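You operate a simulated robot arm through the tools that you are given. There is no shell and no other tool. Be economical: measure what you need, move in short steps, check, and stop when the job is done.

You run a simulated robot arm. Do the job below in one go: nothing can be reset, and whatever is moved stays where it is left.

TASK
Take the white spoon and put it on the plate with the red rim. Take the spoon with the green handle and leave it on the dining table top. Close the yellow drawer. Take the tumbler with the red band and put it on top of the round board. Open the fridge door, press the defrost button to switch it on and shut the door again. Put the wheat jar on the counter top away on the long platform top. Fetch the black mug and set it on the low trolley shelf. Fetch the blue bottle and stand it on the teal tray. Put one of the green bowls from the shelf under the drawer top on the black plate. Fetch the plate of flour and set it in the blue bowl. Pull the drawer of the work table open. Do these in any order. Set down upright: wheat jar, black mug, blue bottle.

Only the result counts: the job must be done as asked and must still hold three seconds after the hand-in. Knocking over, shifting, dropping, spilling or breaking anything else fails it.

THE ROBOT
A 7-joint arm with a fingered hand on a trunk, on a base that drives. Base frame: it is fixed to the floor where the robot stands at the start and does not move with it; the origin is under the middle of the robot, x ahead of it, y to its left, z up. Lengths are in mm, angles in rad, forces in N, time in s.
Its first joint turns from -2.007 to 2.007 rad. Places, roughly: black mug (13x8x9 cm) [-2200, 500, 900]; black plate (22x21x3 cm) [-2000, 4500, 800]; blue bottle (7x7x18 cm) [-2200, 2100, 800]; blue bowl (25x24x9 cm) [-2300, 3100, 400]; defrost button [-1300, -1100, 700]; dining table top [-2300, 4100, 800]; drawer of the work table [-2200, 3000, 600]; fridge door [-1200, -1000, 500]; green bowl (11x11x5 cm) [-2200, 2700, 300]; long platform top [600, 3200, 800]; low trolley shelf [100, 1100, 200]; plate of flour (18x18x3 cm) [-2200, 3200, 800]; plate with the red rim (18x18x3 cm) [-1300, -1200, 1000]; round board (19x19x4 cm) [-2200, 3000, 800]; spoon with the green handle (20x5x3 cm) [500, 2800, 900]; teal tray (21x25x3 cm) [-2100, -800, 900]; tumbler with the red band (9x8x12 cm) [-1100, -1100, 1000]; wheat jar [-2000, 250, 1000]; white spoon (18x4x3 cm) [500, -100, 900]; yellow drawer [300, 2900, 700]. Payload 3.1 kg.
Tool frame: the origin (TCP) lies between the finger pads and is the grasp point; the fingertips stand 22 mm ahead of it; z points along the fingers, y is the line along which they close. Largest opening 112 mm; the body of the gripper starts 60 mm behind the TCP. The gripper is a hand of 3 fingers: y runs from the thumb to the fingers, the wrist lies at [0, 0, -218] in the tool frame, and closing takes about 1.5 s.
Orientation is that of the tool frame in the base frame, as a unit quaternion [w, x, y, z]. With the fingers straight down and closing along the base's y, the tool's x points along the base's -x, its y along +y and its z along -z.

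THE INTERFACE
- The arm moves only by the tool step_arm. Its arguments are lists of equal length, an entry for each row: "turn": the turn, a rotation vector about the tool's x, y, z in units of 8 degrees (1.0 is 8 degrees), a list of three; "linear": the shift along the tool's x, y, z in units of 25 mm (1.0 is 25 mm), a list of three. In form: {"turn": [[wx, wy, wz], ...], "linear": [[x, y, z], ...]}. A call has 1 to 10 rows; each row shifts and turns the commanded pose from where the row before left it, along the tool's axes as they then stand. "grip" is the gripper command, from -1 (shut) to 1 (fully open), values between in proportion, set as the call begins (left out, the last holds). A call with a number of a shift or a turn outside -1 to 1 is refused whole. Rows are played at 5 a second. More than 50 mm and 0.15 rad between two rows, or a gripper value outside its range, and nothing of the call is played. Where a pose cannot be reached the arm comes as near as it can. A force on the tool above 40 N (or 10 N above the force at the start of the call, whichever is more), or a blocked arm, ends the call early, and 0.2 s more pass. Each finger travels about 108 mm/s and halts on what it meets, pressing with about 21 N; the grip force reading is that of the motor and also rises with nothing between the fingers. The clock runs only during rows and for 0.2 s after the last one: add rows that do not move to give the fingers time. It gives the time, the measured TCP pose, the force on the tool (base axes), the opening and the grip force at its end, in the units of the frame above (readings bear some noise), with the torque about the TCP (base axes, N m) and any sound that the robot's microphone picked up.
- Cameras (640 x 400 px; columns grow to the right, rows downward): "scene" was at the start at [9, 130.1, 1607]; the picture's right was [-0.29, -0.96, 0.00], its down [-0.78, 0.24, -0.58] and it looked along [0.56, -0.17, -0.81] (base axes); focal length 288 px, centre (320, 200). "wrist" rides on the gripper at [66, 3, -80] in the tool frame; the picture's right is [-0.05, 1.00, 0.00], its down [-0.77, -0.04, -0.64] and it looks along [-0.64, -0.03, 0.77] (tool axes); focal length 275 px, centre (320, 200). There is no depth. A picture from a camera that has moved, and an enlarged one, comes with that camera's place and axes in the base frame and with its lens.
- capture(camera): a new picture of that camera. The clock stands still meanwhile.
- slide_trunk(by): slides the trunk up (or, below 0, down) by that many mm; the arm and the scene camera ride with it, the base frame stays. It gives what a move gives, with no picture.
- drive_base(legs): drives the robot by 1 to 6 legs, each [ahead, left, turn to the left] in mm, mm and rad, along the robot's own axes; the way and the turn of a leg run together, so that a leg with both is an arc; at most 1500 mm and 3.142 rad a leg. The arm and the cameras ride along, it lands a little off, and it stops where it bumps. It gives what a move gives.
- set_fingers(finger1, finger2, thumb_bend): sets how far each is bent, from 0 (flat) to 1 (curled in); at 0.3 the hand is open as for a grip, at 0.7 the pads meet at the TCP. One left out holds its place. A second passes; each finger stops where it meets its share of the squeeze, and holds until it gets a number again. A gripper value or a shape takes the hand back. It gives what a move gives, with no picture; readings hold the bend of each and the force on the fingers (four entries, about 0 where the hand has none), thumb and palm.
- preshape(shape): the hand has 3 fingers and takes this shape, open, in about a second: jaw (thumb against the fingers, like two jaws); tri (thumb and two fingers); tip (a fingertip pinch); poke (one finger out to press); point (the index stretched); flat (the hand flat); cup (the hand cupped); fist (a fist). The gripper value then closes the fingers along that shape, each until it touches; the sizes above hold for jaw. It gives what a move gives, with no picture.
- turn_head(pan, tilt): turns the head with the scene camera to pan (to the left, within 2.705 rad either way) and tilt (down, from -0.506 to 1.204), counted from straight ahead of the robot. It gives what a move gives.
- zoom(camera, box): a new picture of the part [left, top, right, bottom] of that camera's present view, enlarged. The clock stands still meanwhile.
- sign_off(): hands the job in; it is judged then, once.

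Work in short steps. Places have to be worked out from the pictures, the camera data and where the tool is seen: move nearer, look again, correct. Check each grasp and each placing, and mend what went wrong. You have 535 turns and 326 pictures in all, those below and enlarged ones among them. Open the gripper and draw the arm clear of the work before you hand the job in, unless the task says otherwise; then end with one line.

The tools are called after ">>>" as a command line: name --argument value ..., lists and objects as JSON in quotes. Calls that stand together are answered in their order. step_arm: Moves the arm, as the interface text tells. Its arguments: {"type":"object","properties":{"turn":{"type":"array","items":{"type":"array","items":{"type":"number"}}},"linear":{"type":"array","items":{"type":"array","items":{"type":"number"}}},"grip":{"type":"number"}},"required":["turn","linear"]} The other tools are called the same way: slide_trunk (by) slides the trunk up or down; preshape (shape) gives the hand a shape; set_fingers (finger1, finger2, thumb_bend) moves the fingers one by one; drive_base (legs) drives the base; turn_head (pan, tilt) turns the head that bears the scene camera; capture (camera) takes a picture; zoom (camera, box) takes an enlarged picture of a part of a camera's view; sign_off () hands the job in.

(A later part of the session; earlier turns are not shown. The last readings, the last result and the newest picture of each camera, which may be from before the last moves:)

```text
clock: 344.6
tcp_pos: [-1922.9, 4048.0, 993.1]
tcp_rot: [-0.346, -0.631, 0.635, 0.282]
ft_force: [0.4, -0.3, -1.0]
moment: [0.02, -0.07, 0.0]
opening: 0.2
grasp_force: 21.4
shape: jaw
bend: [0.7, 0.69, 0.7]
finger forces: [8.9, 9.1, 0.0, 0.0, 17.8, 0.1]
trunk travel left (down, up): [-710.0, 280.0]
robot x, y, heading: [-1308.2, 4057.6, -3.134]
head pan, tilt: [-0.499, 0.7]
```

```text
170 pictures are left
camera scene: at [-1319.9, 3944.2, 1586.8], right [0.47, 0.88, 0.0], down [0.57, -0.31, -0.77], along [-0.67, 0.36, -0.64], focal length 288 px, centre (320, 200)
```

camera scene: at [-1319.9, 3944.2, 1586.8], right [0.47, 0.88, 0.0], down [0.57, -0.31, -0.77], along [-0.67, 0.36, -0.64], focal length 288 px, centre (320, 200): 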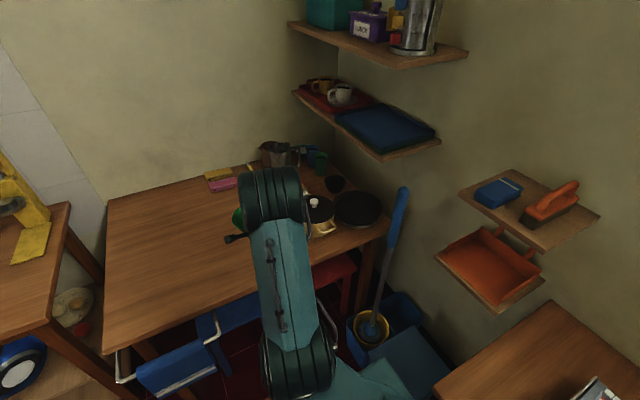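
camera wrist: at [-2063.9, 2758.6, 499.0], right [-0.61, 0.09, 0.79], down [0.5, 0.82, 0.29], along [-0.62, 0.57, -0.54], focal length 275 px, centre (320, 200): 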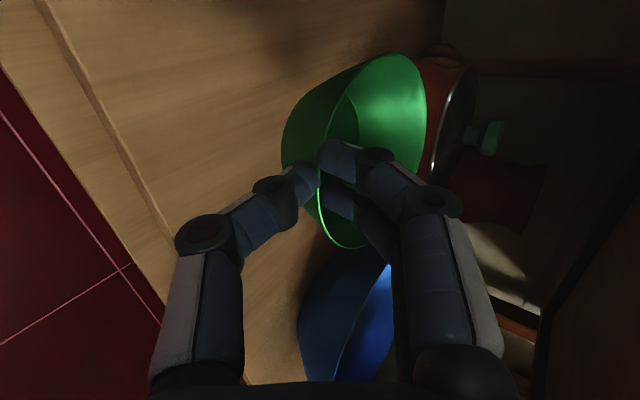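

Black plate at ≈(-2015,4493). I zoom to see its surroundings (pot and mop handle).

>>> zoom --camera "scene" --box '[250, 140, 450, 280]'

>>> capture --camera "wrist"

```text
2.86 times, centred on (350, 210) of scene
camera zoom: at [-1319.9, 3944.2, 1586.8], right [0.47, 0.88, 0.0], down [0.57, -0.31, -0.77], along [-0.67, 0.36, -0.64], focal length 822 px, centre (234, 171)
```

zoom: 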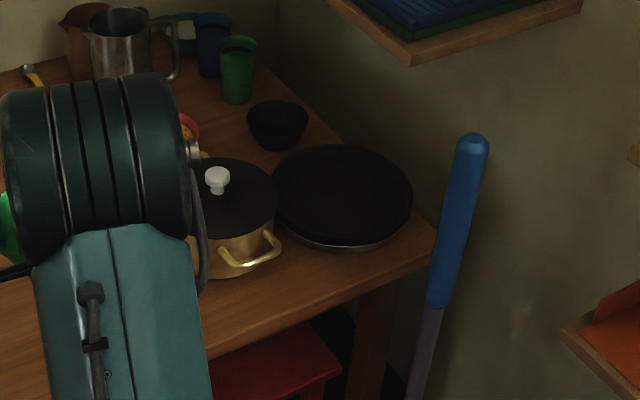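

```text
168 pictures are left
camera wrist: at [-1858.6, 3988.0, 1049.0], right [-0.61, 0.09, 0.79], down [0.5, 0.82, 0.29], along [-0.62, 0.57, -0.54], focal length 275 px, centre (320, 200)
```

wrist: 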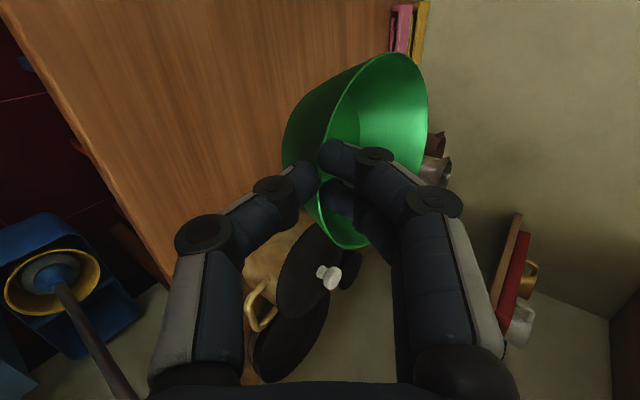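

The mop handle stands at ≈(-1790,4455) up to z≈1070, so I must come in diagonally from the left. I yaw the hand 40° to the right, then translate toward the plate at safe height.

>>> step_arm --turn '[[-0.085, -0.79, 0.62], [-0.085, -0.79, 0.62], [-0.085, -0.79, 0.62], [-0.085, -0.79, 0.62], [-0.085, -0.79, 0.62]]' --linear '[[0, 0, 0], [0, 0, 0], [0, 0, 0], [0, 0, 0], [0, 0, 0]]'

>>> capture --camera "scene"

```text
clock: 345.8
tcp_pos: [-1923.4, 4048.2, 991.6]
tcp_rot: [-0.231, -0.374, 0.814, 0.38]
ft_force: [-0.4, 0.0, -1.0]
moment: [-0.04, -0.04, 0.01]
opening: 0.2
grasp_force: 20.6
shape: jaw
bend: [0.7, 0.69, 0.71]
finger forces: [9.9, 9.1, 0.0, 0.2, 17.5, 0.0]
trunk travel left (down, up): [-710.0, 280.0]
robot x, y, heading: [-1305.0, 4057.6, -3.132]
head pan, tilt: [-0.499, 0.7]
```

```text
167 pictures are left
camera scene: at [-1320.3, 3943.6, 1586.8], right [0.47, 0.88, 0.0], down [0.57, -0.3, -0.76], along [-0.67, 0.36, -0.64], focal length 288 px, centre (320, 200)
```

scene: 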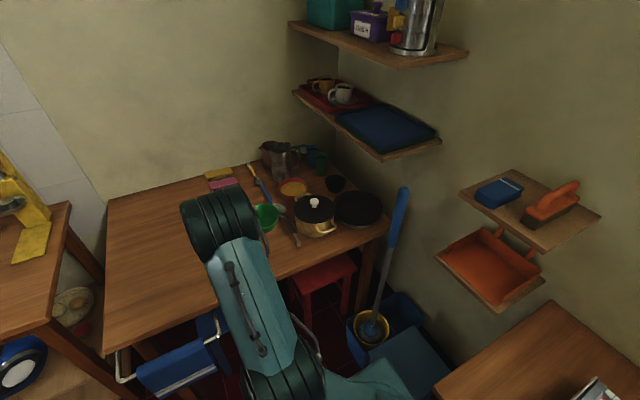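

I translate toward the plate in two stages, watching the elbow and the mop.

>>> step_arm --turn '[[0, 0, 0], [0, 0, 0], [0, 0, 0], [0, 0, 0], [0, 0, 0], [0, 0, 0]]' --linear '[[-0.97, 0.64, 0.75], [-0.97, 0.64, 0.75], [-0.97, 0.64, 0.75], [-0.97, 0.64, 0.75], [-0.97, 0.64, 0.75], [-0.97, 0.64, 0.75]]'

>>> capture --camera "scene"

```text
clock: 347.2
tcp_pos: [-1950.1, 4253.5, 987.1]
tcp_rot: [-0.232, -0.373, 0.815, 0.379]
ft_force: [-0.3, -0.1, -2.0]
moment: [-0.07, -0.04, 0.01]
opening: 0.0
grasp_force: 21.0
shape: jaw
bend: [0.7, 0.69, 0.71]
finger forces: [10.1, 9.1, 0.0, 0.1, 17.5, 0.1]
trunk travel left (down, up): [-710.0, 280.0]
robot x, y, heading: [-1305.9, 4057.6, -3.137]
head pan, tilt: [-0.499, 0.7]
```

```text
166 pictures are left
camera scene: at [-1320.1, 3946.0, 1586.9], right [0.47, 0.88, 0.0], down [0.57, -0.31, -0.76], along [-0.67, 0.36, -0.64], focal length 288 px, centre (320, 200)
```

scene: 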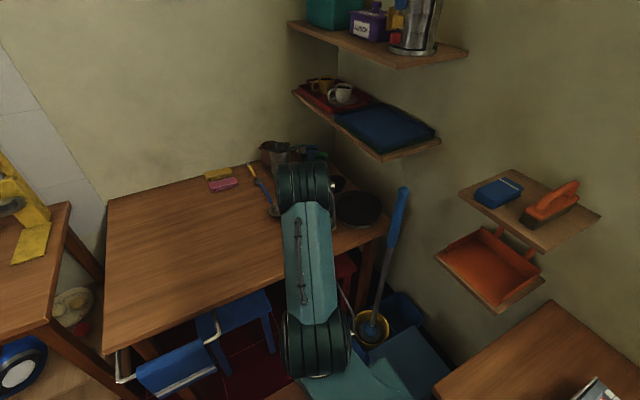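

Clear so far. Second stage.

>>> step_arm --turn '[[0, 0, 0], [0, 0, 0], [0, 0, 0], [0, 0, 0], [0, 0, 0], [0, 0, 0]]' --linear '[[-0.97, 0.64, 0.75], [-0.97, 0.64, 0.75], [-0.97, 0.64, 0.75], [-0.97, 0.64, 0.75], [-0.97, 0.64, 0.75], [-0.97, 0.64, 0.75]]'

>>> capture --camera "scene"

>>> capture --camera "wrist"

```text
clock: 348.6
tcp_pos: [-1975.8, 4459.4, 978.1]
tcp_rot: [-0.231, -0.372, 0.815, 0.378]
ft_force: [1.2, 0.0, -1.0]
moment: [-0.03, 0.0, 0.01]
opening: 0.2
grasp_force: 20.9
shape: jaw
bend: [0.7, 0.69, 0.71]
finger forces: [10.2, 9.1, 0.0, 0.0, 17.7, 0.0]
trunk travel left (down, up): [-710.0, 280.0]
robot x, y, heading: [-1303.8, 4056.8, -3.136]
head pan, tilt: [-0.499, 0.7]
```

```text
165 pictures are left
camera scene: at [-1319.4, 3946.5, 1587.0], right [0.47, 0.88, 0.0], down [0.57, -0.31, -0.76], along [-0.67, 0.36, -0.64], focal length 288 px, centre (320, 200)
```

scene: 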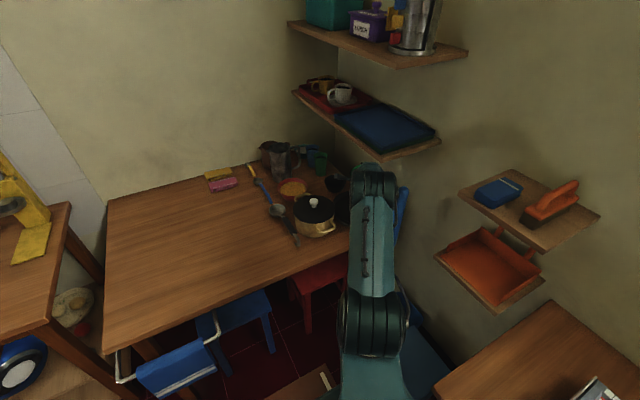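

```text
164 pictures are left
camera wrist: at [-1963.8, 4373.3, 1036.4], right [-0.4, 0.47, 0.78], down [0.91, 0.3, 0.28], along [-0.1, 0.83, -0.55], focal length 275 px, centre (320, 200)
```

wrist: 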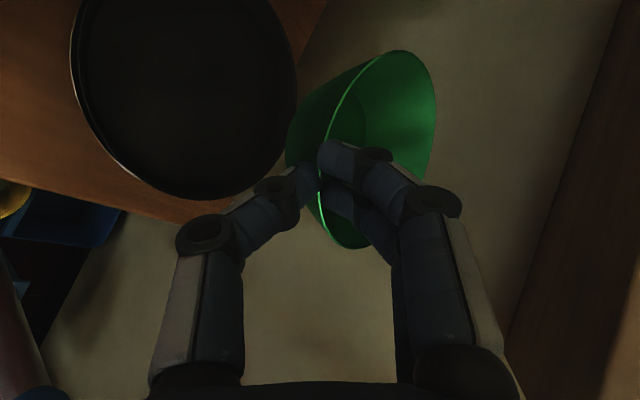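

Plate centre ≈(-2021,4485) and the bowl is over it. I lower with the trunk.

>>> slide_trunk --by -100

>>> capture --camera "wrist"

>>> zoom --camera "scene" --box '[270, 120, 450, 260]'

```text
clock: 349.9
tcp_pos: [-1976.0, 4458.3, 878.4]
tcp_rot: [-0.231, -0.372, 0.815, 0.379]
ft_force: [-0.2, -1.0, -0.5]
moment: [-0.01, -0.03, -0.01]
opening: 0.0
grasp_force: 20.9
shape: jaw
bend: [0.7, 0.69, 0.71]
finger forces: [10.2, 9.2, 0.0, 0.0, 17.7, 0.0]
trunk travel left (down, up): [-610.0, 380.0]
robot x, y, heading: [-1305.8, 4058.9, -3.132]
head pan, tilt: [-0.499, 0.7]
```

```text
163 pictures are left
camera wrist: at [-1964.0, 4371.6, 937.0], right [-0.4, 0.47, 0.79], down [0.91, 0.3, 0.28], along [-0.11, 0.83, -0.55], focal length 275 px, centre (320, 200)
```

wrist: 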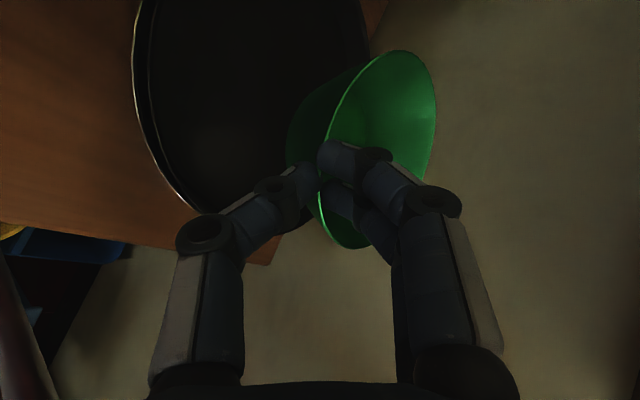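

```text
2.86 times, centred on (360, 190) of scene
camera zoom: at [-1319.6, 3944.4, 1486.8], right [0.47, 0.88, 0.0], down [0.57, -0.3, -0.76], along [-0.67, 0.36, -0.64], focal length 822 px, centre (206, 229)
```

zoom: 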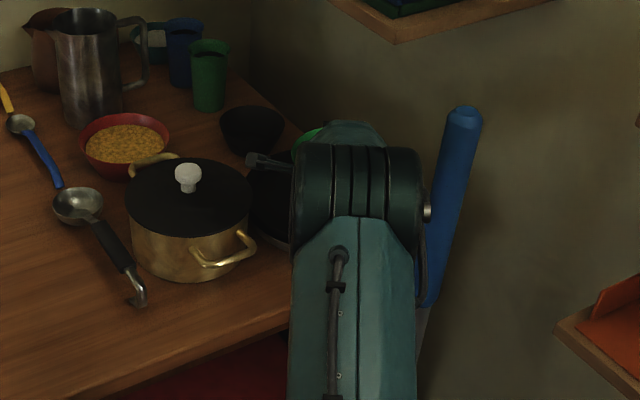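

Bowl centre ≈(-2030,4488), within ~15 mm of the plate's centre. Lower further to contact.

>>> slide_trunk --by -20

>>> slide_trunk --by -6

>>> slide_trunk --by -5

```text
clock: 350.6
tcp_pos: [-1975.3, 4458.6, 859.2]
tcp_rot: [-0.231, -0.372, 0.815, 0.379]
ft_force: [0.1, -0.5, -0.6]
moment: [-0.03, -0.05, 0.0]
opening: 0.0
grasp_force: 21.0
shape: jaw
bend: [0.7, 0.69, 0.71]
finger forces: [10.1, 9.2, 0.0, 0.0, 17.9, 0.0]
trunk travel left (down, up): [-590.0, 400.0]
robot x, y, heading: [-1305.2, 4054.9, -3.142]
head pan, tilt: [-0.499, 0.7]
```

```text
clock: 351.1
tcp_pos: [-1975.8, 4458.7, 852.0]
tcp_rot: [-0.231, -0.372, 0.815, 0.379]
ft_force: [-1.3, 0.6, -0.5]
moment: [-0.02, -0.06, 0.01]
opening: 0.3
grasp_force: 20.9
shape: jaw
bend: [0.7, 0.69, 0.71]
finger forces: [10.2, 9.2, 0.1, 0.1, 17.8, 0.0]
trunk travel left (down, up): [-584.0, 406.0]
robot x, y, heading: [-1307.6, 4055.4, -3.135]
head pan, tilt: [-0.499, 0.7]
```

```text
clock: 351.7
tcp_pos: [-1976.0, 4457.6, 849.6]
tcp_rot: [-0.233, -0.372, 0.814, 0.379]
ft_force: [-0.4, 0.3, 0.1]
moment: [-0.01, -0.03, 0.0]
opening: 0.1
grasp_force: 20.9
shape: jaw
bend: [0.7, 0.69, 0.71]
finger forces: [10.3, 9.2, 0.0, 0.0, 18.0, 0.0]
trunk travel left (down, up): [-579.0, 411.0]
robot x, y, heading: [-1307.6, 4058.9, -3.136]
head pan, tilt: [-0.499, 0.7]
```

>>> slide_trunk --by -5

>>> slide_trunk --by -4

>>> capture --camera "wrist"

```text
clock: 352.2
tcp_pos: [-1975.3, 4457.8, 842.8]
tcp_rot: [-0.23, -0.373, 0.815, 0.38]
ft_force: [-0.3, 0.6, -0.9]
moment: [0.0, -0.05, -0.01]
opening: 0.0
grasp_force: 21.0
shape: jaw
bend: [0.7, 0.69, 0.71]
finger forces: [10.1, 9.2, 0.0, 0.0, 17.9, 0.1]
trunk travel left (down, up): [-574.0, 416.0]
robot x, y, heading: [-1308.9, 4057.2, -3.134]
head pan, tilt: [-0.499, 0.7]
```

```text
clock: 352.8
tcp_pos: [-1975.3, 4457.8, 838.8]
tcp_rot: [-0.232, -0.372, 0.814, 0.38]
ft_force: [0.1, 0.2, -1.0]
moment: [-0.02, -0.07, 0.0]
opening: 0.0
grasp_force: 21.3
shape: jaw
bend: [0.7, 0.69, 0.71]
finger forces: [10.1, 9.2, 0.0, 0.0, 17.9, 0.1]
trunk travel left (down, up): [-570.0, 420.0]
robot x, y, heading: [-1304.0, 4058.1, -3.132]
head pan, tilt: [-0.499, 0.7]
```

```text
161 pictures are left
camera wrist: at [-1964.0, 4371.6, 896.9], right [-0.4, 0.47, 0.79], down [0.91, 0.3, 0.28], along [-0.11, 0.83, -0.55], focal length 275 px, centre (320, 200)
```

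wrist: 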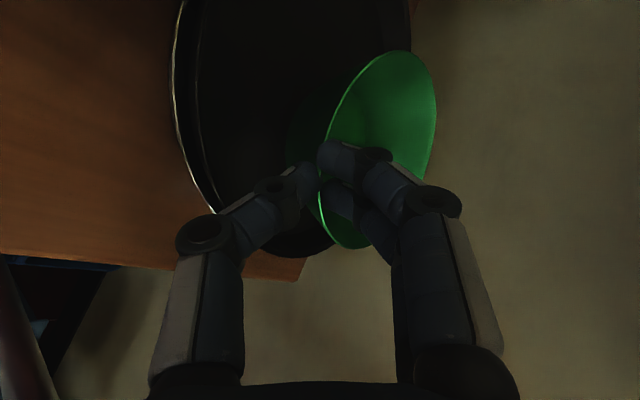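

Not yet in contact; I keep lowering in 5 mm steps.

>>> slide_trunk --by -6

>>> slide_trunk --by -5

>>> slide_trunk --by -4

```text
clock: 353.3
tcp_pos: [-1975.8, 4458.6, 833.9]
tcp_rot: [-0.232, -0.372, 0.815, 0.38]
ft_force: [-0.2, -0.6, -0.5]
moment: [-0.08, -0.05, -0.01]
opening: 0.0
grasp_force: 20.7
shape: jaw
bend: [0.7, 0.69, 0.71]
finger forces: [10.2, 9.2, 0.1, 0.1, 17.9, 0.0]
trunk travel left (down, up): [-564.0, 426.0]
robot x, y, heading: [-1305.6, 4060.3, -3.137]
head pan, tilt: [-0.499, 0.7]
```

```text
clock: 353.9
tcp_pos: [-1975.7, 4458.4, 827.0]
tcp_rot: [-0.231, -0.372, 0.815, 0.38]
ft_force: [0.6, -0.1, -1.3]
moment: [-0.08, 0.0, 0.02]
opening: 0.0
grasp_force: 20.7
shape: jaw
bend: [0.7, 0.69, 0.71]
finger forces: [10.1, 9.2, 0.0, 0.0, 17.9, 0.0]
trunk travel left (down, up): [-559.0, 431.0]
robot x, y, heading: [-1304.8, 4056.4, -3.141]
head pan, tilt: [-0.499, 0.7]
```

```text
clock: 354.4
tcp_pos: [-1975.6, 4457.9, 823.5]
tcp_rot: [-0.231, -0.372, 0.815, 0.38]
ft_force: [-0.8, -0.3, -0.6]
moment: [-0.05, 0.01, 0.01]
opening: 0.1
grasp_force: 21.5
shape: jaw
bend: [0.7, 0.69, 0.71]
finger forces: [10.3, 9.2, 0.0, 0.0, 17.9, 0.1]
trunk travel left (down, up): [-555.0, 435.0]
robot x, y, heading: [-1303.9, 4060.6, -3.137]
head pan, tilt: [-0.499, 0.7]
```

>>> capture --camera "wrist"

>>> zoom --camera "scene" --box '[270, 120, 450, 260]'

```text
160 pictures are left
camera wrist: at [-1964.0, 4371.6, 881.9], right [-0.4, 0.47, 0.79], down [0.91, 0.3, 0.28], along [-0.11, 0.83, -0.55], focal length 275 px, centre (320, 200)
```

wrist: 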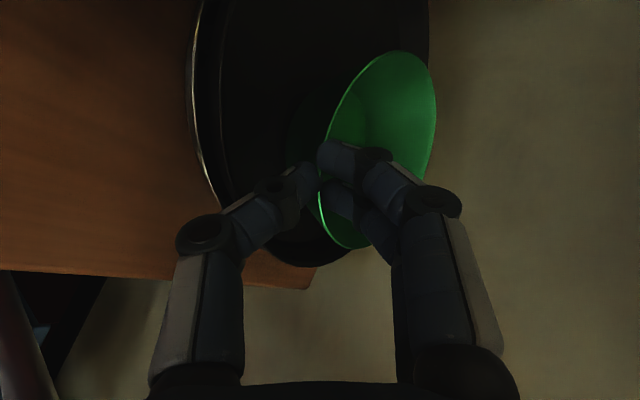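

```text
2.86 times, centred on (360, 190) of scene
camera zoom: at [-1319.7, 3944.4, 1431.8], right [0.47, 0.88, 0.0], down [0.57, -0.3, -0.76], along [-0.67, 0.36, -0.64], focal length 822 px, centre (206, 229)
```

zoom: 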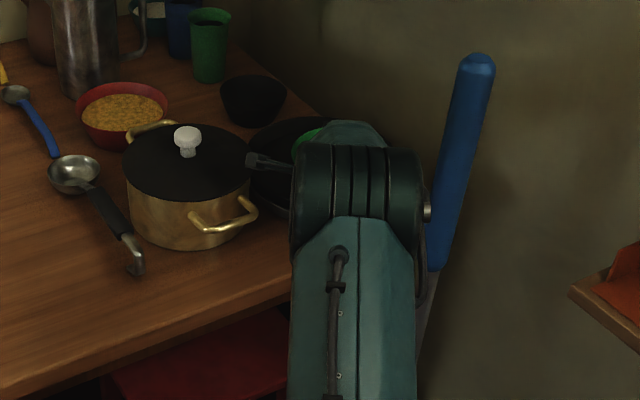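

Triangulating, the plate rim is at z≈779 (table ≈750), so contact should come near TCP≈808. I continue.

>>> slide_trunk --by -8

>>> slide_trunk --by -4

>>> slide_trunk --by -4

```text
clock: 354.9
tcp_pos: [-1975.1, 4457.8, 817.5]
tcp_rot: [-0.231, -0.373, 0.814, 0.381]
ft_force: [0.7, -0.7, 2.2]
moment: [0.0, -0.01, -0.01]
opening: 0.0
grasp_force: 21.3
shape: jaw
bend: [0.7, 0.69, 0.71]
finger forces: [10.3, 9.6, 0.1, 0.1, 17.4, 0.0]
trunk travel left (down, up): [-547.0, 443.0]
robot x, y, heading: [-1303.2, 4059.4, -3.135]
head pan, tilt: [-0.499, 0.7]
```

```text
clock: 355.5
tcp_pos: [-1974.7, 4458.0, 811.6]
tcp_rot: [-0.231, -0.371, 0.815, 0.38]
ft_force: [1.6, -1.3, 4.5]
moment: [0.04, 0.08, -0.01]
opening: 0.0
grasp_force: 20.7
shape: jaw
bend: [0.7, 0.69, 0.71]
finger forces: [10.3, 11.1, 0.1, 0.0, 17.7, 0.0]
trunk travel left (down, up): [-543.0, 447.0]
robot x, y, heading: [-1306.8, 4059.0, -3.135]
head pan, tilt: [-0.499, 0.7]
```

```text
clock: 356.0
tcp_pos: [-1974.3, 4457.8, 808.9]
tcp_rot: [-0.231, -0.372, 0.815, 0.38]
ft_force: [-0.5, 0.1, 2.7]
moment: [0.06, 0.08, 0.0]
opening: 0.3
grasp_force: 21.2
shape: jaw
bend: [0.71, 0.69, 0.71]
finger forces: [10.8, 10.7, 0.0, 0.0, 17.4, 0.0]
trunk travel left (down, up): [-539.0, 451.0]
robot x, y, heading: [-1305.9, 4055.5, -3.134]
head pan, tilt: [-0.499, 0.7]
```

Contact made (≈3–4 N). I release.

>>> step_arm --turn '[[0, 0, 0], [0, 0, 0], [0, 0, 0], [0, 0, 0]]' --linear '[[0, 0, 0], [0, 0, 0], [0, 0, 0], [0, 0, 0]]' --grip -0.5

>>> capture --camera "wrist"

```text
clock: 357.0
tcp_pos: [-1975.0, 4458.0, 808.0]
tcp_rot: [-0.232, -0.372, 0.815, 0.38]
ft_force: [-0.2, 0.4, 1.4]
moment: [0.02, 0.01, -0.01]
opening: 26.9
grasp_force: 0.1
shape: jaw
bend: [0.73, 0.73, 0.7]
finger forces: [0.1, 0.1, 0.0, 0.1, 1.3, 0.0]
trunk travel left (down, up): [-539.0, 451.0]
robot x, y, heading: [-1303.5, 4057.5, -3.136]
head pan, tilt: [-0.499, 0.7]
```

```text
158 pictures are left
camera wrist: at [-1963.9, 4371.6, 866.1], right [-0.4, 0.47, 0.79], down [0.91, 0.3, 0.28], along [-0.11, 0.83, -0.55], focal length 275 px, centre (320, 200)
```

wrist: 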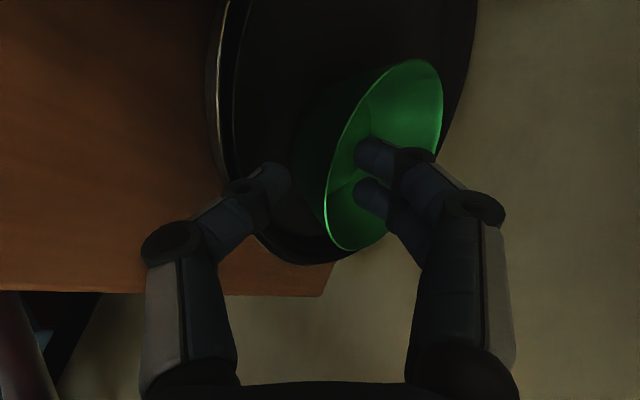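

The bowl sits on the plate. I retract along the tool axis and rise.

>>> step_arm --turn '[[0, 0, 0], [0, 0, 0], [0, 0, 0], [0, 0, 0], [0, 0, 0], [0, 0, 0]]' --linear '[[0, 0, -0.5], [0, 0, -1], [0, 0, -1], [0, 0.5, -1], [0, 0.5, -1], [0, 0.5, -0.8]]'

>>> capture --camera "wrist"

>>> zoom --camera "scene" --box '[270, 120, 450, 260]'

```text
clock: 358.4
tcp_pos: [-1901.9, 4414.9, 918.5]
tcp_rot: [-0.231, -0.372, 0.815, 0.379]
ft_force: [-0.8, -0.2, 0.1]
moment: [0.02, 0.02, -0.01]
opening: 27.4
grasp_force: 0.0
shape: jaw
bend: [0.73, 0.73, 0.7]
finger forces: [0.0, 0.0, 0.0, 0.0, 0.1, 0.0]
trunk travel left (down, up): [-539.0, 451.0]
robot x, y, heading: [-1305.5, 4059.2, -3.134]
head pan, tilt: [-0.499, 0.7]
```

```text
157 pictures are left
camera wrist: at [-1891.2, 4329.0, 977.0], right [-0.4, 0.47, 0.79], down [0.91, 0.3, 0.28], along [-0.1, 0.83, -0.55], focal length 275 px, centre (320, 200)
```

wrist: 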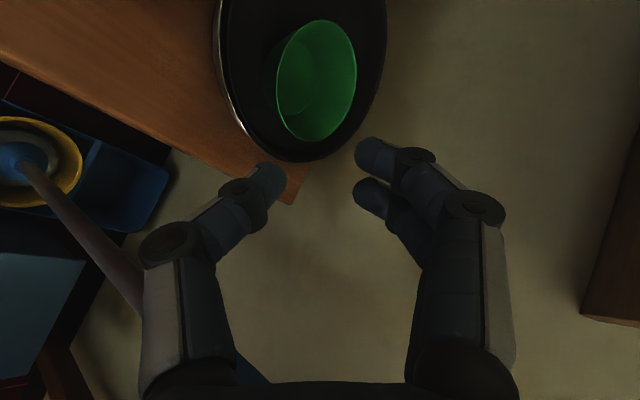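

```text
2.86 times, centred on (360, 190) of scene
camera zoom: at [-1319.1, 3944.1, 1415.8], right [0.47, 0.88, 0.0], down [0.57, -0.3, -0.77], along [-0.67, 0.36, -0.64], focal length 822 px, centre (206, 229)
```

zoom: 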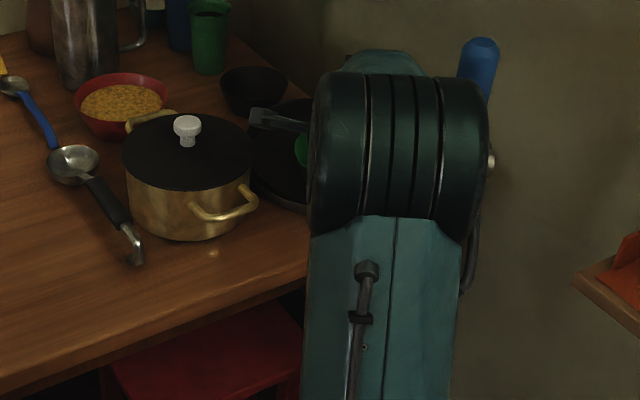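

Bowl stands well inside the plate. I raise the trunk above the mop's height, then swing the arm left before driving away.

>>> slide_trunk --by 200

>>> step_arm --turn '[[0, 0, 0], [0, 0, 0], [0, 0, 0], [0, 0, 0], [0, 0, 0], [0, 0, 0], [0, 0, 0], [0, 0, 0], [0, 0, 0], [0, 0, 0]]' --linear '[[0.97, -0.5, -0.6], [0.97, -0.5, -0.6], [0.97, -0.5, -0.6], [0.97, -0.5, -0.6], [0.97, -0.5, -0.6], [0.97, -0.5, -0.6], [0.97, -0.5, -0.6], [0.97, -0.5, -0.6], [0.97, -0.5, -0.6], [0.97, -0.5, -0.6]]'

>>> drive_base --legs '[[-300, 0, 0]]'

>>> capture --camera "scene"

```text
clock: 360.6
tcp_pos: [-1902.1, 4415.6, 1118.8]
tcp_rot: [-0.232, -0.372, 0.815, 0.38]
ft_force: [1.1, -0.1, 0.2]
moment: [-0.05, 0.02, -0.01]
opening: 27.7
grasp_force: 0.1
shape: jaw
bend: [0.73, 0.73, 0.7]
finger forces: [0.0, 0.1, 0.0, 0.0, 0.0, 0.1]
trunk travel left (down, up): [-739.0, 251.0]
robot x, y, heading: [-1304.2, 4057.6, -3.139]
head pan, tilt: [-0.499, 0.7]
```

```text
clock: 362.8
tcp_pos: [-1899.8, 4100.6, 1133.1]
tcp_rot: [-0.233, -0.373, 0.814, 0.38]
ft_force: [-0.8, 0.5, -0.7]
moment: [0.01, 0.0, 0.0]
opening: 27.4
grasp_force: 0.1
shape: jaw
bend: [0.73, 0.73, 0.7]
finger forces: [0.1, 0.0, 0.1, 0.0, 0.1, 0.1]
trunk travel left (down, up): [-739.0, 251.0]
robot x, y, heading: [-1305.0, 4060.6, -3.13]
head pan, tilt: [-0.499, 0.7]
```

```text
clock: 364.8
tcp_pos: [-1597.8, 4105.6, 1134.1]
tcp_rot: [-0.231, -0.372, 0.815, 0.379]
ft_force: [1.9, -0.2, 0.5]
moment: [0.02, -0.01, 0.02]
opening: 27.7
grasp_force: 0.1
shape: jaw
bend: [0.73, 0.73, 0.7]
finger forces: [0.0, 0.0, 0.0, 0.0, 0.0, 0.0]
trunk travel left (down, up): [-739.0, 251.0]
robot x, y, heading: [-1004.4, 4060.4, -3.14]
head pan, tilt: [-0.499, 0.7]
```

```text
155 pictures are left
camera scene: at [-1019.2, 3945.5, 1615.8], right [0.48, 0.88, 0.0], down [0.57, -0.31, -0.77], along [-0.67, 0.36, -0.64], focal length 288 px, centre (320, 200)
```

scene: 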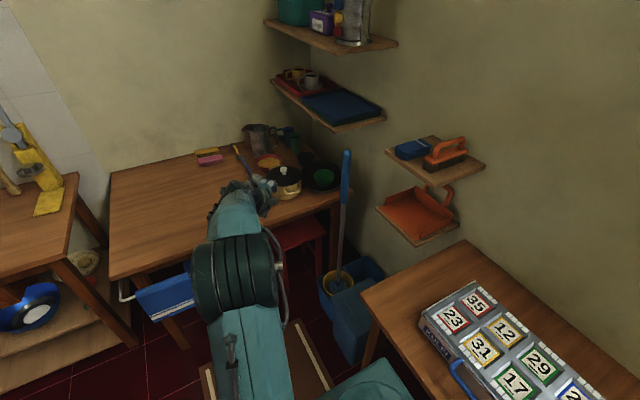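

Green bowl confirmed on the black plate. Now to the opposite side: yellow drawer and green-handled spoon. I drive back south and turn round.

>>> drive_base --legs '[[0, 1150, 0], [300, 0, 0], [0, 0, 3.141]]'

>>> turn_head --pan 0 --tilt 0.5

>>> capture --camera "scene"

```text
clock: 379.8
tcp_pos: [-714.6, 2827.9, 1134.4]
tcp_rot: [0.382, 0.819, 0.364, 0.227]
ft_force: [-0.2, 0.4, 0.2]
moment: [-0.01, 0.0, 0.0]
opening: 27.6
grasp_force: 0.1
shape: jaw
bend: [0.73, 0.73, 0.7]
finger forces: [0.1, 0.0, 0.0, 0.0, 0.1, 0.1]
trunk travel left (down, up): [-739.0, 251.0]
robot x, y, heading: [-1301.1, 2884.6, -0.011]
head pan, tilt: [-0.499, 0.7]
```

```text
clock: 380.7
tcp_pos: [-715.7, 2827.9, 1134.0]
tcp_rot: [0.383, 0.818, 0.364, 0.227]
ft_force: [-0.6, 0.4, -0.1]
moment: [0.04, 0.03, 0.01]
opening: 27.9
grasp_force: 0.1
shape: jaw
bend: [0.73, 0.73, 0.7]
finger forces: [0.1, 0.0, 0.0, 0.0, 0.0, 0.1]
trunk travel left (down, up): [-739.0, 251.0]
robot x, y, heading: [-1308.1, 2880.3, -0.012]
head pan, tilt: [0.0, 0.499]
```

```text
154 pictures are left
camera scene: at [-1275.1, 3034.7, 1633.5], right [-0.01, -1.0, 0.0], down [-0.48, 0.01, -0.88], along [0.88, -0.01, -0.48], focal length 288 px, centre (320, 200)
```

scene: 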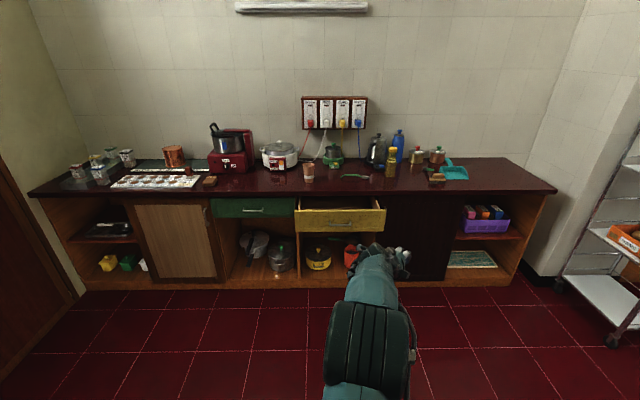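

The counter with the open yellow drawer and the green spoon is ahead. I zoom in.

>>> zoom --camera "scene" --box '[190, 100, 480, 290]'

```text
2.11 times, centred on (335, 195) of scene
camera zoom: at [-1275.1, 3034.7, 1633.5], right [-0.01, -1.0, 0.0], down [-0.48, 0.01, -0.88], along [0.88, -0.01, -0.48], focal length 606 px, centre (288, 210)
```

zoom: 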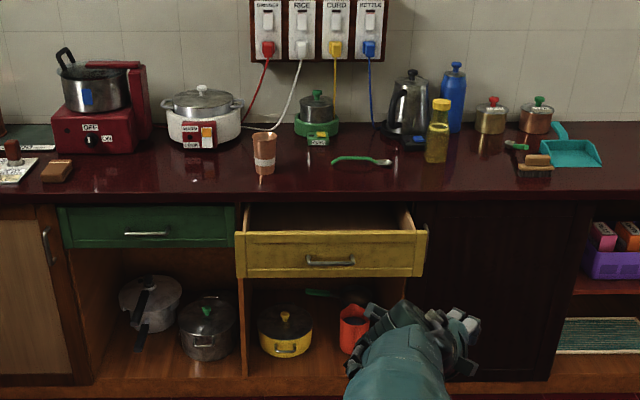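

The drawer front is ~110 mm proud (x≈90, z≈690–830, y≈2900). I undo the yaw, level the closed hand, lower the trunk and drive up to it.

>>> step_arm --turn '[[0.092, 0.79, -0.6], [0.092, 0.79, -0.6], [0.092, 0.79, -0.6], [0.092, 0.79, -0.6], [0.046, 0.4, -0.3], [-1, 0, 0], [-1, 0, 0], [-1, 0, 0]]' --linear '[[0, 0, 0], [0, 0, 0], [0, 0, 0], [0, 0, 0], [0, 0, 0], [0, 0, 0], [0, 0, 0], [0, 0, 0]]' --grip -1

>>> slide_trunk --by -370

>>> drive_base --legs '[[650, 65, 0.012]]'

>>> capture --camera "scene"

```text
clock: 382.5
tcp_pos: [-714.7, 2828.4, 1132.6]
tcp_rot: [0.426, 0.59, 0.516, 0.452]
ft_force: [0.8, 0.4, -0.4]
moment: [-0.02, -0.02, 0.0]
opening: 0.0
grasp_force: 20.9
shape: jaw
bend: [0.66, 0.66, 0.67]
finger forces: [0.0, 0.1, 0.0, 0.0, 0.0, 0.1]
trunk travel left (down, up): [-739.0, 251.0]
robot x, y, heading: [-1310.0, 2882.4, -0.011]
head pan, tilt: [0.0, 0.499]
```

```text
clock: 386.1
tcp_pos: [-715.2, 2827.6, 763.2]
tcp_rot: [0.425, 0.59, 0.516, 0.453]
ft_force: [-0.4, 0.4, 0.4]
moment: [0.0, -0.02, 0.01]
opening: 0.0
grasp_force: 21.1
shape: jaw
bend: [0.66, 0.66, 0.67]
finger forces: [0.0, 0.0, 0.0, 0.1, 0.0, 0.1]
trunk travel left (down, up): [-369.0, 621.0]
robot x, y, heading: [-1308.1, 2885.1, -0.006]
head pan, tilt: [0.0, 0.499]
```

```text
clock: 389.7
tcp_pos: [-61.0, 2885.9, 763.6]
tcp_rot: [0.426, 0.59, 0.516, 0.452]
ft_force: [0.1, 0.4, 0.2]
moment: [0.0, 0.03, -0.02]
opening: 0.0
grasp_force: 21.0
shape: jaw
bend: [0.66, 0.66, 0.67]
finger forces: [0.0, 0.0, 0.1, 0.0, 0.0, 0.0]
trunk travel left (down, up): [-369.0, 621.0]
robot x, y, heading: [-659.6, 2942.2, -0.012]
head pan, tilt: [0.0, 0.499]
```

```text
152 pictures are left
camera scene: at [-623.6, 3092.8, 1263.5], right [-0.01, -1.0, 0.0], down [-0.48, 0.01, -0.88], along [0.88, -0.01, -0.48], focal length 288 px, centre (320, 200)
```

scene: 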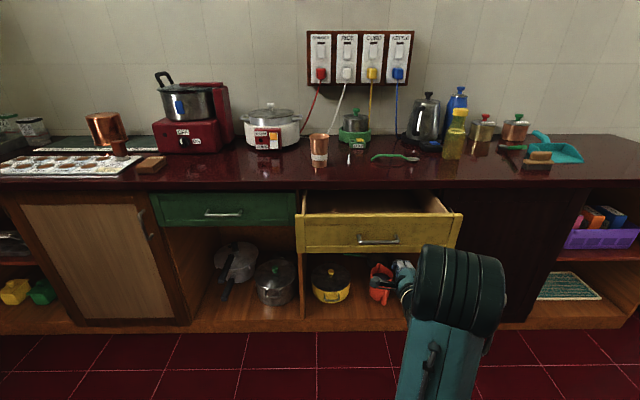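

Drawer face at x≈100. I raise 20 mm to miss its handle, shift left 20 mm and push by driving.

>>> slide_trunk --by 20

>>> drive_base --legs '[[200, 20, 0.01]]'

>>> capture --camera "scene"

```text
clock: 390.4
tcp_pos: [-61.5, 2886.9, 783.0]
tcp_rot: [0.425, 0.59, 0.515, 0.453]
ft_force: [0.3, -0.3, 0.7]
moment: [0.01, 0.04, 0.02]
opening: 0.1
grasp_force: 21.4
shape: jaw
bend: [0.66, 0.66, 0.67]
finger forces: [0.1, 0.0, 0.1, 0.0, 0.1, 0.0]
trunk travel left (down, up): [-389.0, 601.0]
robot x, y, heading: [-655.9, 2940.5, -0.01]
head pan, tilt: [0.0, 0.499]
```

```text
clock: 392.0
tcp_pos: [136.2, 2909.3, 782.0]
tcp_rot: [0.423, 0.588, 0.518, 0.454]
ft_force: [-0.5, 0.2, -0.6]
moment: [0.03, -0.01, 0.0]
opening: 0.0
grasp_force: 21.2
shape: jaw
bend: [0.66, 0.66, 0.74]
finger forces: [0.0, 0.0, 0.1, 0.0, 0.1, 0.0]
trunk travel left (down, up): [-389.0, 601.0]
robot x, y, heading: [-458.0, 2954.4, -0.003]
head pan, tilt: [0.0, 0.499]
```

```text
151 pictures are left
camera scene: at [-426.3, 3111.6, 1283.5], right [0.0, -1.0, 0.0], down [-0.48, 0.0, -0.88], along [0.88, 0.0, -0.48], focal length 288 px, centre (320, 200)
```

scene: 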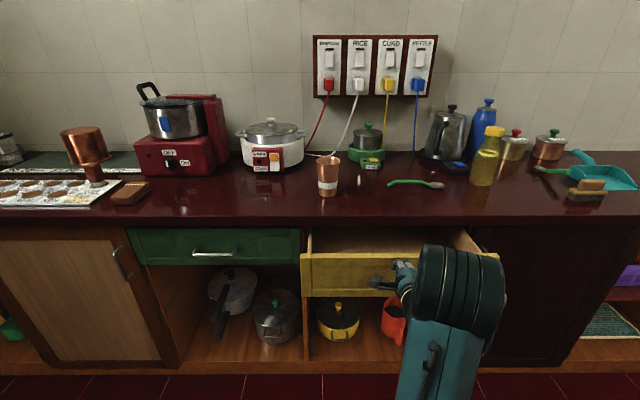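

In contact and moving. I push on with arm steps until the force rises.

>>> step_arm --turn '[[0, 0, 0], [0, 0, 0], [0, 0, 0], [0, 0, 0], [0, 0, 0], [0, 0, 0]]' --linear '[[0, 0.11, 0.48], [0, 0.11, 0.48], [0, 0.11, 0.48], [0, 0.11, 0.48], [0, 0.11, 0.48], [0, 0.11, 0.48]]'

>>> zoom --camera "scene" --box '[270, 200, 530, 330]'

```text
clock: 393.4
tcp_pos: [208.6, 2905.0, 784.4]
tcp_rot: [0.423, 0.588, 0.518, 0.455]
ft_force: [0.1, -0.1, -0.5]
moment: [0.05, -0.04, -0.03]
opening: 0.0
grasp_force: 20.8
shape: jaw
bend: [0.66, 0.66, 0.74]
finger forces: [0.1, 0.0, 0.1, 0.1, 0.1, 0.0]
trunk travel left (down, up): [-389.0, 601.0]
robot x, y, heading: [-458.5, 2960.7, -0.002]
head pan, tilt: [0.0, 0.499]
```

```text
2.46 times, centred on (400, 265) of scene
camera zoom: at [-426.7, 3111.5, 1283.5], right [0.0, -1.0, 0.0], down [-0.48, 0.0, -0.88], along [0.88, 0.0, -0.48], focal length 708 px, centre (123, 40)
```

zoom: 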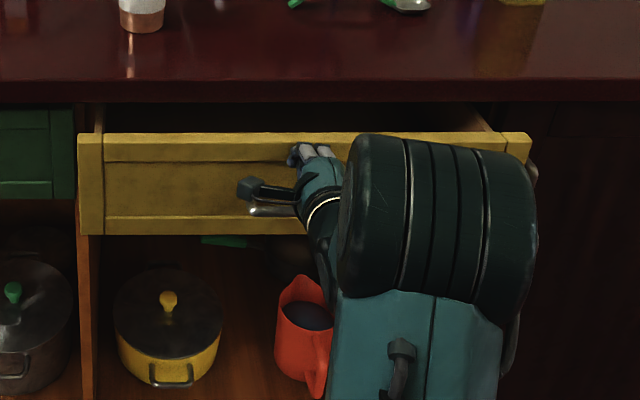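

Still some way to go. Continue pushing.

>>> step_arm --turn '[[0, 0, 0], [0, 0, 0], [0, 0, 0], [0, 0, 0], [0, 0, 0], [0, 0, 0]]' --linear '[[0, 0.11, 0.48], [0, 0.11, 0.48], [0, 0.11, 0.48], [0, 0.11, 0.48], [0, 0.11, 0.48], [0, 0.11, 0.48]]'

>>> capture --camera "scene"

```text
clock: 394.9
tcp_pos: [278.2, 2900.9, 777.6]
tcp_rot: [0.419, 0.592, 0.521, 0.45]
ft_force: [-24.2, 2.4, -0.3]
moment: [-0.07, -0.24, 0.14]
opening: 0.1
grasp_force: 21.0
shape: jaw
bend: [0.67, 0.67, 0.78]
finger forces: [0.0, 0.0, 0.0, 0.0, 43.0, 0.0]
trunk travel left (down, up): [-389.0, 601.0]
robot x, y, heading: [-456.6, 2961.7, -0.003]
head pan, tilt: [0.0, 0.499]
stopped in row 6: the force on the tool passed its limit (the readings are from after the stop); the commanded pose is now the measured one
```

```text
149 pictures are left
camera scene: at [-431.9, 3112.1, 1283.6], right [0.0, -1.0, 0.0], down [-0.48, 0.0, -0.88], along [0.88, 0.0, -0.48], focal length 288 px, centre (320, 200)
```

scene: 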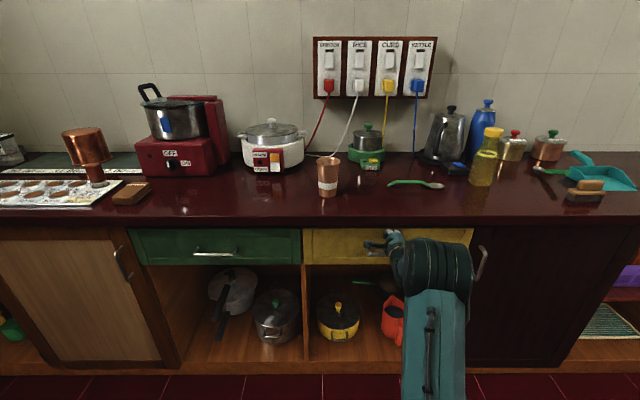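

Drawer is flush and closed. I back off, raise, and pitch the hand down to ~70° for the spoon.

>>> drive_base --legs '[[-250, 0, 0]]'

>>> slide_trunk --by 250

>>> step_arm --turn '[[1, 0, 0], [1, 0, 0], [1, 0, 0], [1, 0, 0], [1, 0, 0], [1, 0, 0], [1, 0, 0]]' --linear '[[0, 0, 0], [0, 0, 0], [0, 0, 0], [0, 0, 0], [0, 0, 0], [0, 0, 0], [0, 0, 0]]' --grip -0.2

>>> turn_head --pan -0.3 --tilt 0.8

>>> capture --camera "scene"

```text
clock: 396.7
tcp_pos: [27.1, 2901.0, 777.5]
tcp_rot: [0.419, 0.592, 0.521, 0.45]
ft_force: [-0.3, -0.3, 0.4]
moment: [0.04, -0.01, 0.0]
opening: 0.0
grasp_force: 20.8
shape: jaw
bend: [0.67, 0.67, 0.75]
finger forces: [0.1, 0.0, 0.0, 0.0, 0.0, 0.0]
trunk travel left (down, up): [-389.0, 601.0]
robot x, y, heading: [-711.6, 2964.6, -0.007]
head pan, tilt: [0.0, 0.499]
```

```text
clock: 399.3
tcp_pos: [29.0, 2901.2, 1026.8]
tcp_rot: [0.419, 0.592, 0.521, 0.45]
ft_force: [-0.4, -0.5, 0.0]
moment: [-0.01, -0.02, 0.0]
opening: 0.1
grasp_force: 21.2
shape: jaw
bend: [0.67, 0.67, 0.75]
finger forces: [0.1, 0.0, 0.0, 0.0, 0.1, 0.0]
trunk travel left (down, up): [-639.0, 351.0]
robot x, y, heading: [-712.7, 2963.9, -0.004]
head pan, tilt: [0.0, 0.499]
```

```text
clock: 400.9
tcp_pos: [24.5, 2891.6, 1024.9]
tcp_rot: [0.146, 0.718, 0.653, 0.189]
ft_force: [-0.5, -1.2, 0.3]
moment: [0.04, 0.01, -0.02]
opening: 44.8
grasp_force: 0.1
shape: jaw
bend: [0.73, 0.73, 0.7]
finger forces: [0.0, 0.0, 0.0, 0.1, 0.0, 0.0]
out of reach, approached as far as the arm can: row 3, 7
trunk travel left (down, up): [-639.0, 351.0]
robot x, y, heading: [-710.4, 2964.0, -0.008]
head pan, tilt: [0.0, 0.499]
```

```text
clock: 401.7
tcp_pos: [25.0, 2892.0, 1023.6]
tcp_rot: [0.148, 0.719, 0.653, 0.19]
ft_force: [0.2, 0.0, 0.0]
moment: [0.0, 0.02, 0.05]
opening: 44.5
grasp_force: 0.0
shape: jaw
bend: [0.73, 0.73, 0.7]
finger forces: [0.0, 0.0, 0.1, 0.0, 0.1, 0.0]
trunk travel left (down, up): [-639.0, 351.0]
robot x, y, heading: [-710.9, 2960.1, 0.001]
head pan, tilt: [-0.3, 0.799]
```

```text
148 pictures are left
camera scene: at [-694.1, 3089.1, 1507.6], right [-0.3, -0.95, 0.0], down [-0.68, 0.21, -0.7], along [0.67, -0.21, -0.72], focal length 288 px, centre (320, 200)
```

scene: 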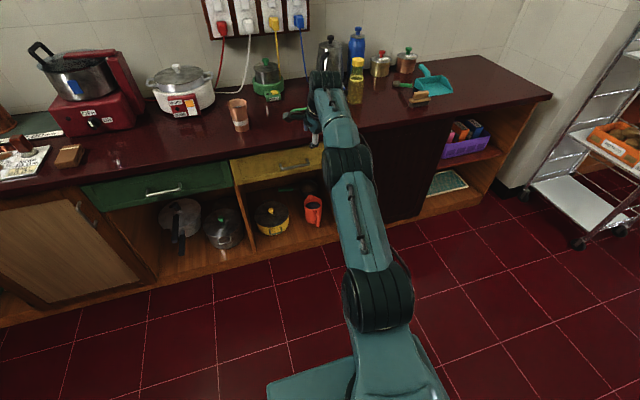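

The arm is well extended now (736 mm reach) at 62° pitch. I drive over the spoon and look with the wrist camera.

>>> drive_base --legs '[[400, -90, 0]]'

>>> capture --camera "wrist"

>>> zoom --camera "scene" --box '[240, 60, 440, 200]'

```text
clock: 404.3
tcp_pos: [427.6, 2795.8, 1024.5]
tcp_rot: [0.149, 0.72, 0.651, 0.19]
ft_force: [0.4, 0.2, -0.3]
moment: [0.02, 0.01, -0.02]
opening: 44.6
grasp_force: 0.0
shape: jaw
bend: [0.73, 0.73, 0.7]
finger forces: [0.0, 0.1, 0.0, 0.0, 0.0, 0.1]
trunk travel left (down, up): [-639.0, 351.0]
robot x, y, heading: [-309.5, 2870.6, -0.011]
head pan, tilt: [-0.3, 0.799]
```

```text
147 pictures are left
camera wrist: at [398.7, 2858.8, 1102.9], right [0.88, -0.16, 0.46], down [-0.39, -0.78, 0.48], along [0.28, -0.6, -0.75], focal length 275 px, centre (320, 200)
```

wrist: 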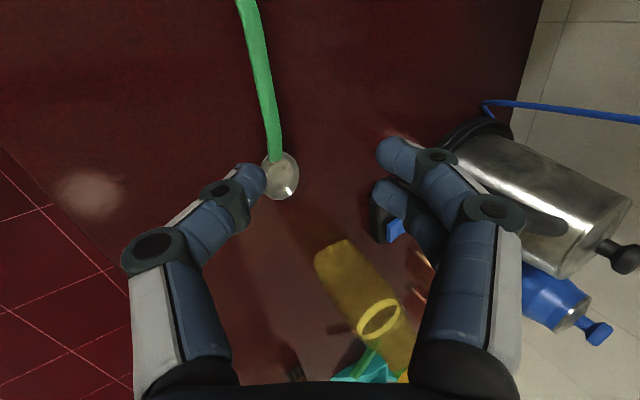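

```text
2.86 times, centred on (340, 130) of scene
camera zoom: at [-290.6, 2996.9, 1507.6], right [-0.31, -0.95, 0.0], down [-0.68, 0.22, -0.7], along [0.66, -0.21, -0.72], focal length 822 px, centre (263, 400)
```

zoom: 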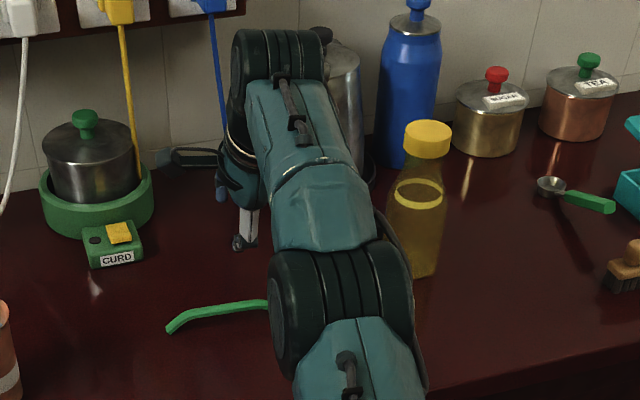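

Spoon lies along y at x≈462; counter z≈847. I shift 26 mm forward and lower to just above.

>>> step_arm --turn '[[0, 0, 0], [0, 0, 0]]' --linear '[[0, 0.5, 0.25], [0, 0.42, 0.23]]'

>>> slide_trunk --by -115

>>> capture --camera "wrist"

```text
clock: 404.9
tcp_pos: [429.0, 2797.6, 1020.8]
tcp_rot: [0.148, 0.72, 0.651, 0.19]
ft_force: [-1.0, 0.5, 0.8]
moment: [0.0, 0.03, 0.0]
opening: 44.8
grasp_force: 0.0
shape: jaw
bend: [0.73, 0.73, 0.7]
finger forces: [0.0, 0.0, 0.0, 0.0, 0.1, 0.0]
out of reach, approached as far as the arm can: row 1, 2
trunk travel left (down, up): [-639.0, 351.0]
robot x, y, heading: [-310.0, 2868.4, -0.014]
head pan, tilt: [-0.3, 0.799]
```

```text
clock: 406.3
tcp_pos: [428.0, 2797.3, 906.3]
tcp_rot: [0.149, 0.72, 0.651, 0.19]
ft_force: [-0.3, 0.8, -0.7]
moment: [0.01, 0.04, 0.01]
opening: 44.7
grasp_force: 0.1
shape: jaw
bend: [0.73, 0.73, 0.7]
finger forces: [0.1, 0.0, 0.0, 0.1, 0.0, 0.0]
trunk travel left (down, up): [-524.0, 466.0]
robot x, y, heading: [-310.5, 2864.5, -0.009]
head pan, tilt: [-0.3, 0.799]
```

```text
145 pictures are left
camera wrist: at [399.7, 2860.0, 985.1], right [0.88, -0.16, 0.46], down [-0.39, -0.78, 0.48], along [0.28, -0.6, -0.75], focal length 275 px, centre (320, 200)
```

wrist: 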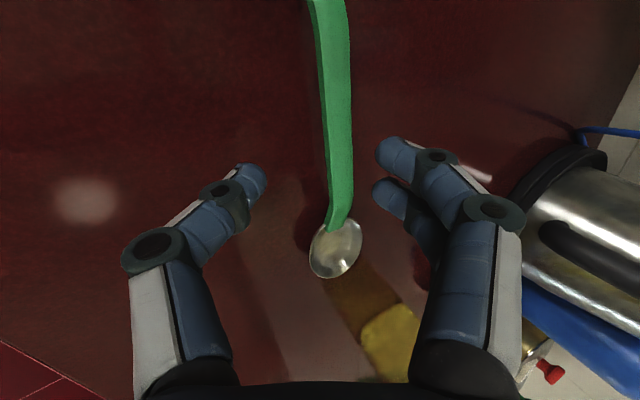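

Handle is ~22 mm farther than the hand's axis; I nudge the base forward and lower 18 mm.

>>> drive_base --legs '[[22, 0, 0.008]]'

>>> slide_trunk --by -18

>>> capture --camera "wrist"

```text
clock: 407.1
tcp_pos: [453.0, 2802.7, 905.2]
tcp_rot: [0.147, 0.718, 0.654, 0.189]
ft_force: [0.9, -0.3, -0.2]
moment: [0.01, 0.0, 0.01]
opening: 44.6
grasp_force: 0.2
shape: jaw
bend: [0.73, 0.73, 0.7]
finger forces: [0.0, 0.1, 0.0, 0.1, 0.1, 0.0]
trunk travel left (down, up): [-524.0, 466.0]
robot x, y, heading: [-282.9, 2870.0, -0.001]
head pan, tilt: [-0.3, 0.799]
```

```text
clock: 407.8
tcp_pos: [451.3, 2803.3, 887.7]
tcp_rot: [0.147, 0.718, 0.653, 0.19]
ft_force: [-0.6, -0.5, 0.0]
moment: [0.01, 0.03, 0.01]
opening: 44.8
grasp_force: 0.0
shape: jaw
bend: [0.73, 0.73, 0.7]
finger forces: [0.0, 0.0, 0.1, 0.0, 0.0, 0.0]
trunk travel left (down, up): [-506.0, 484.0]
robot x, y, heading: [-287.8, 2870.3, -0.001]
head pan, tilt: [-0.3, 0.799]
```

```text
144 pictures are left
camera wrist: at [422.2, 2865.4, 967.1], right [0.88, -0.15, 0.46], down [-0.39, -0.79, 0.48], along [0.29, -0.6, -0.75], focal length 275 px, centre (320, 200)
```

wrist: 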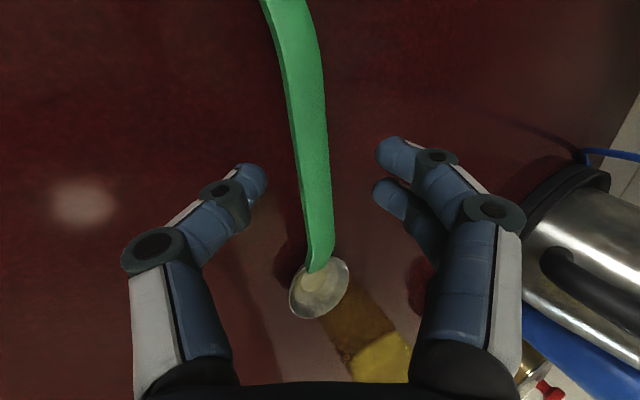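

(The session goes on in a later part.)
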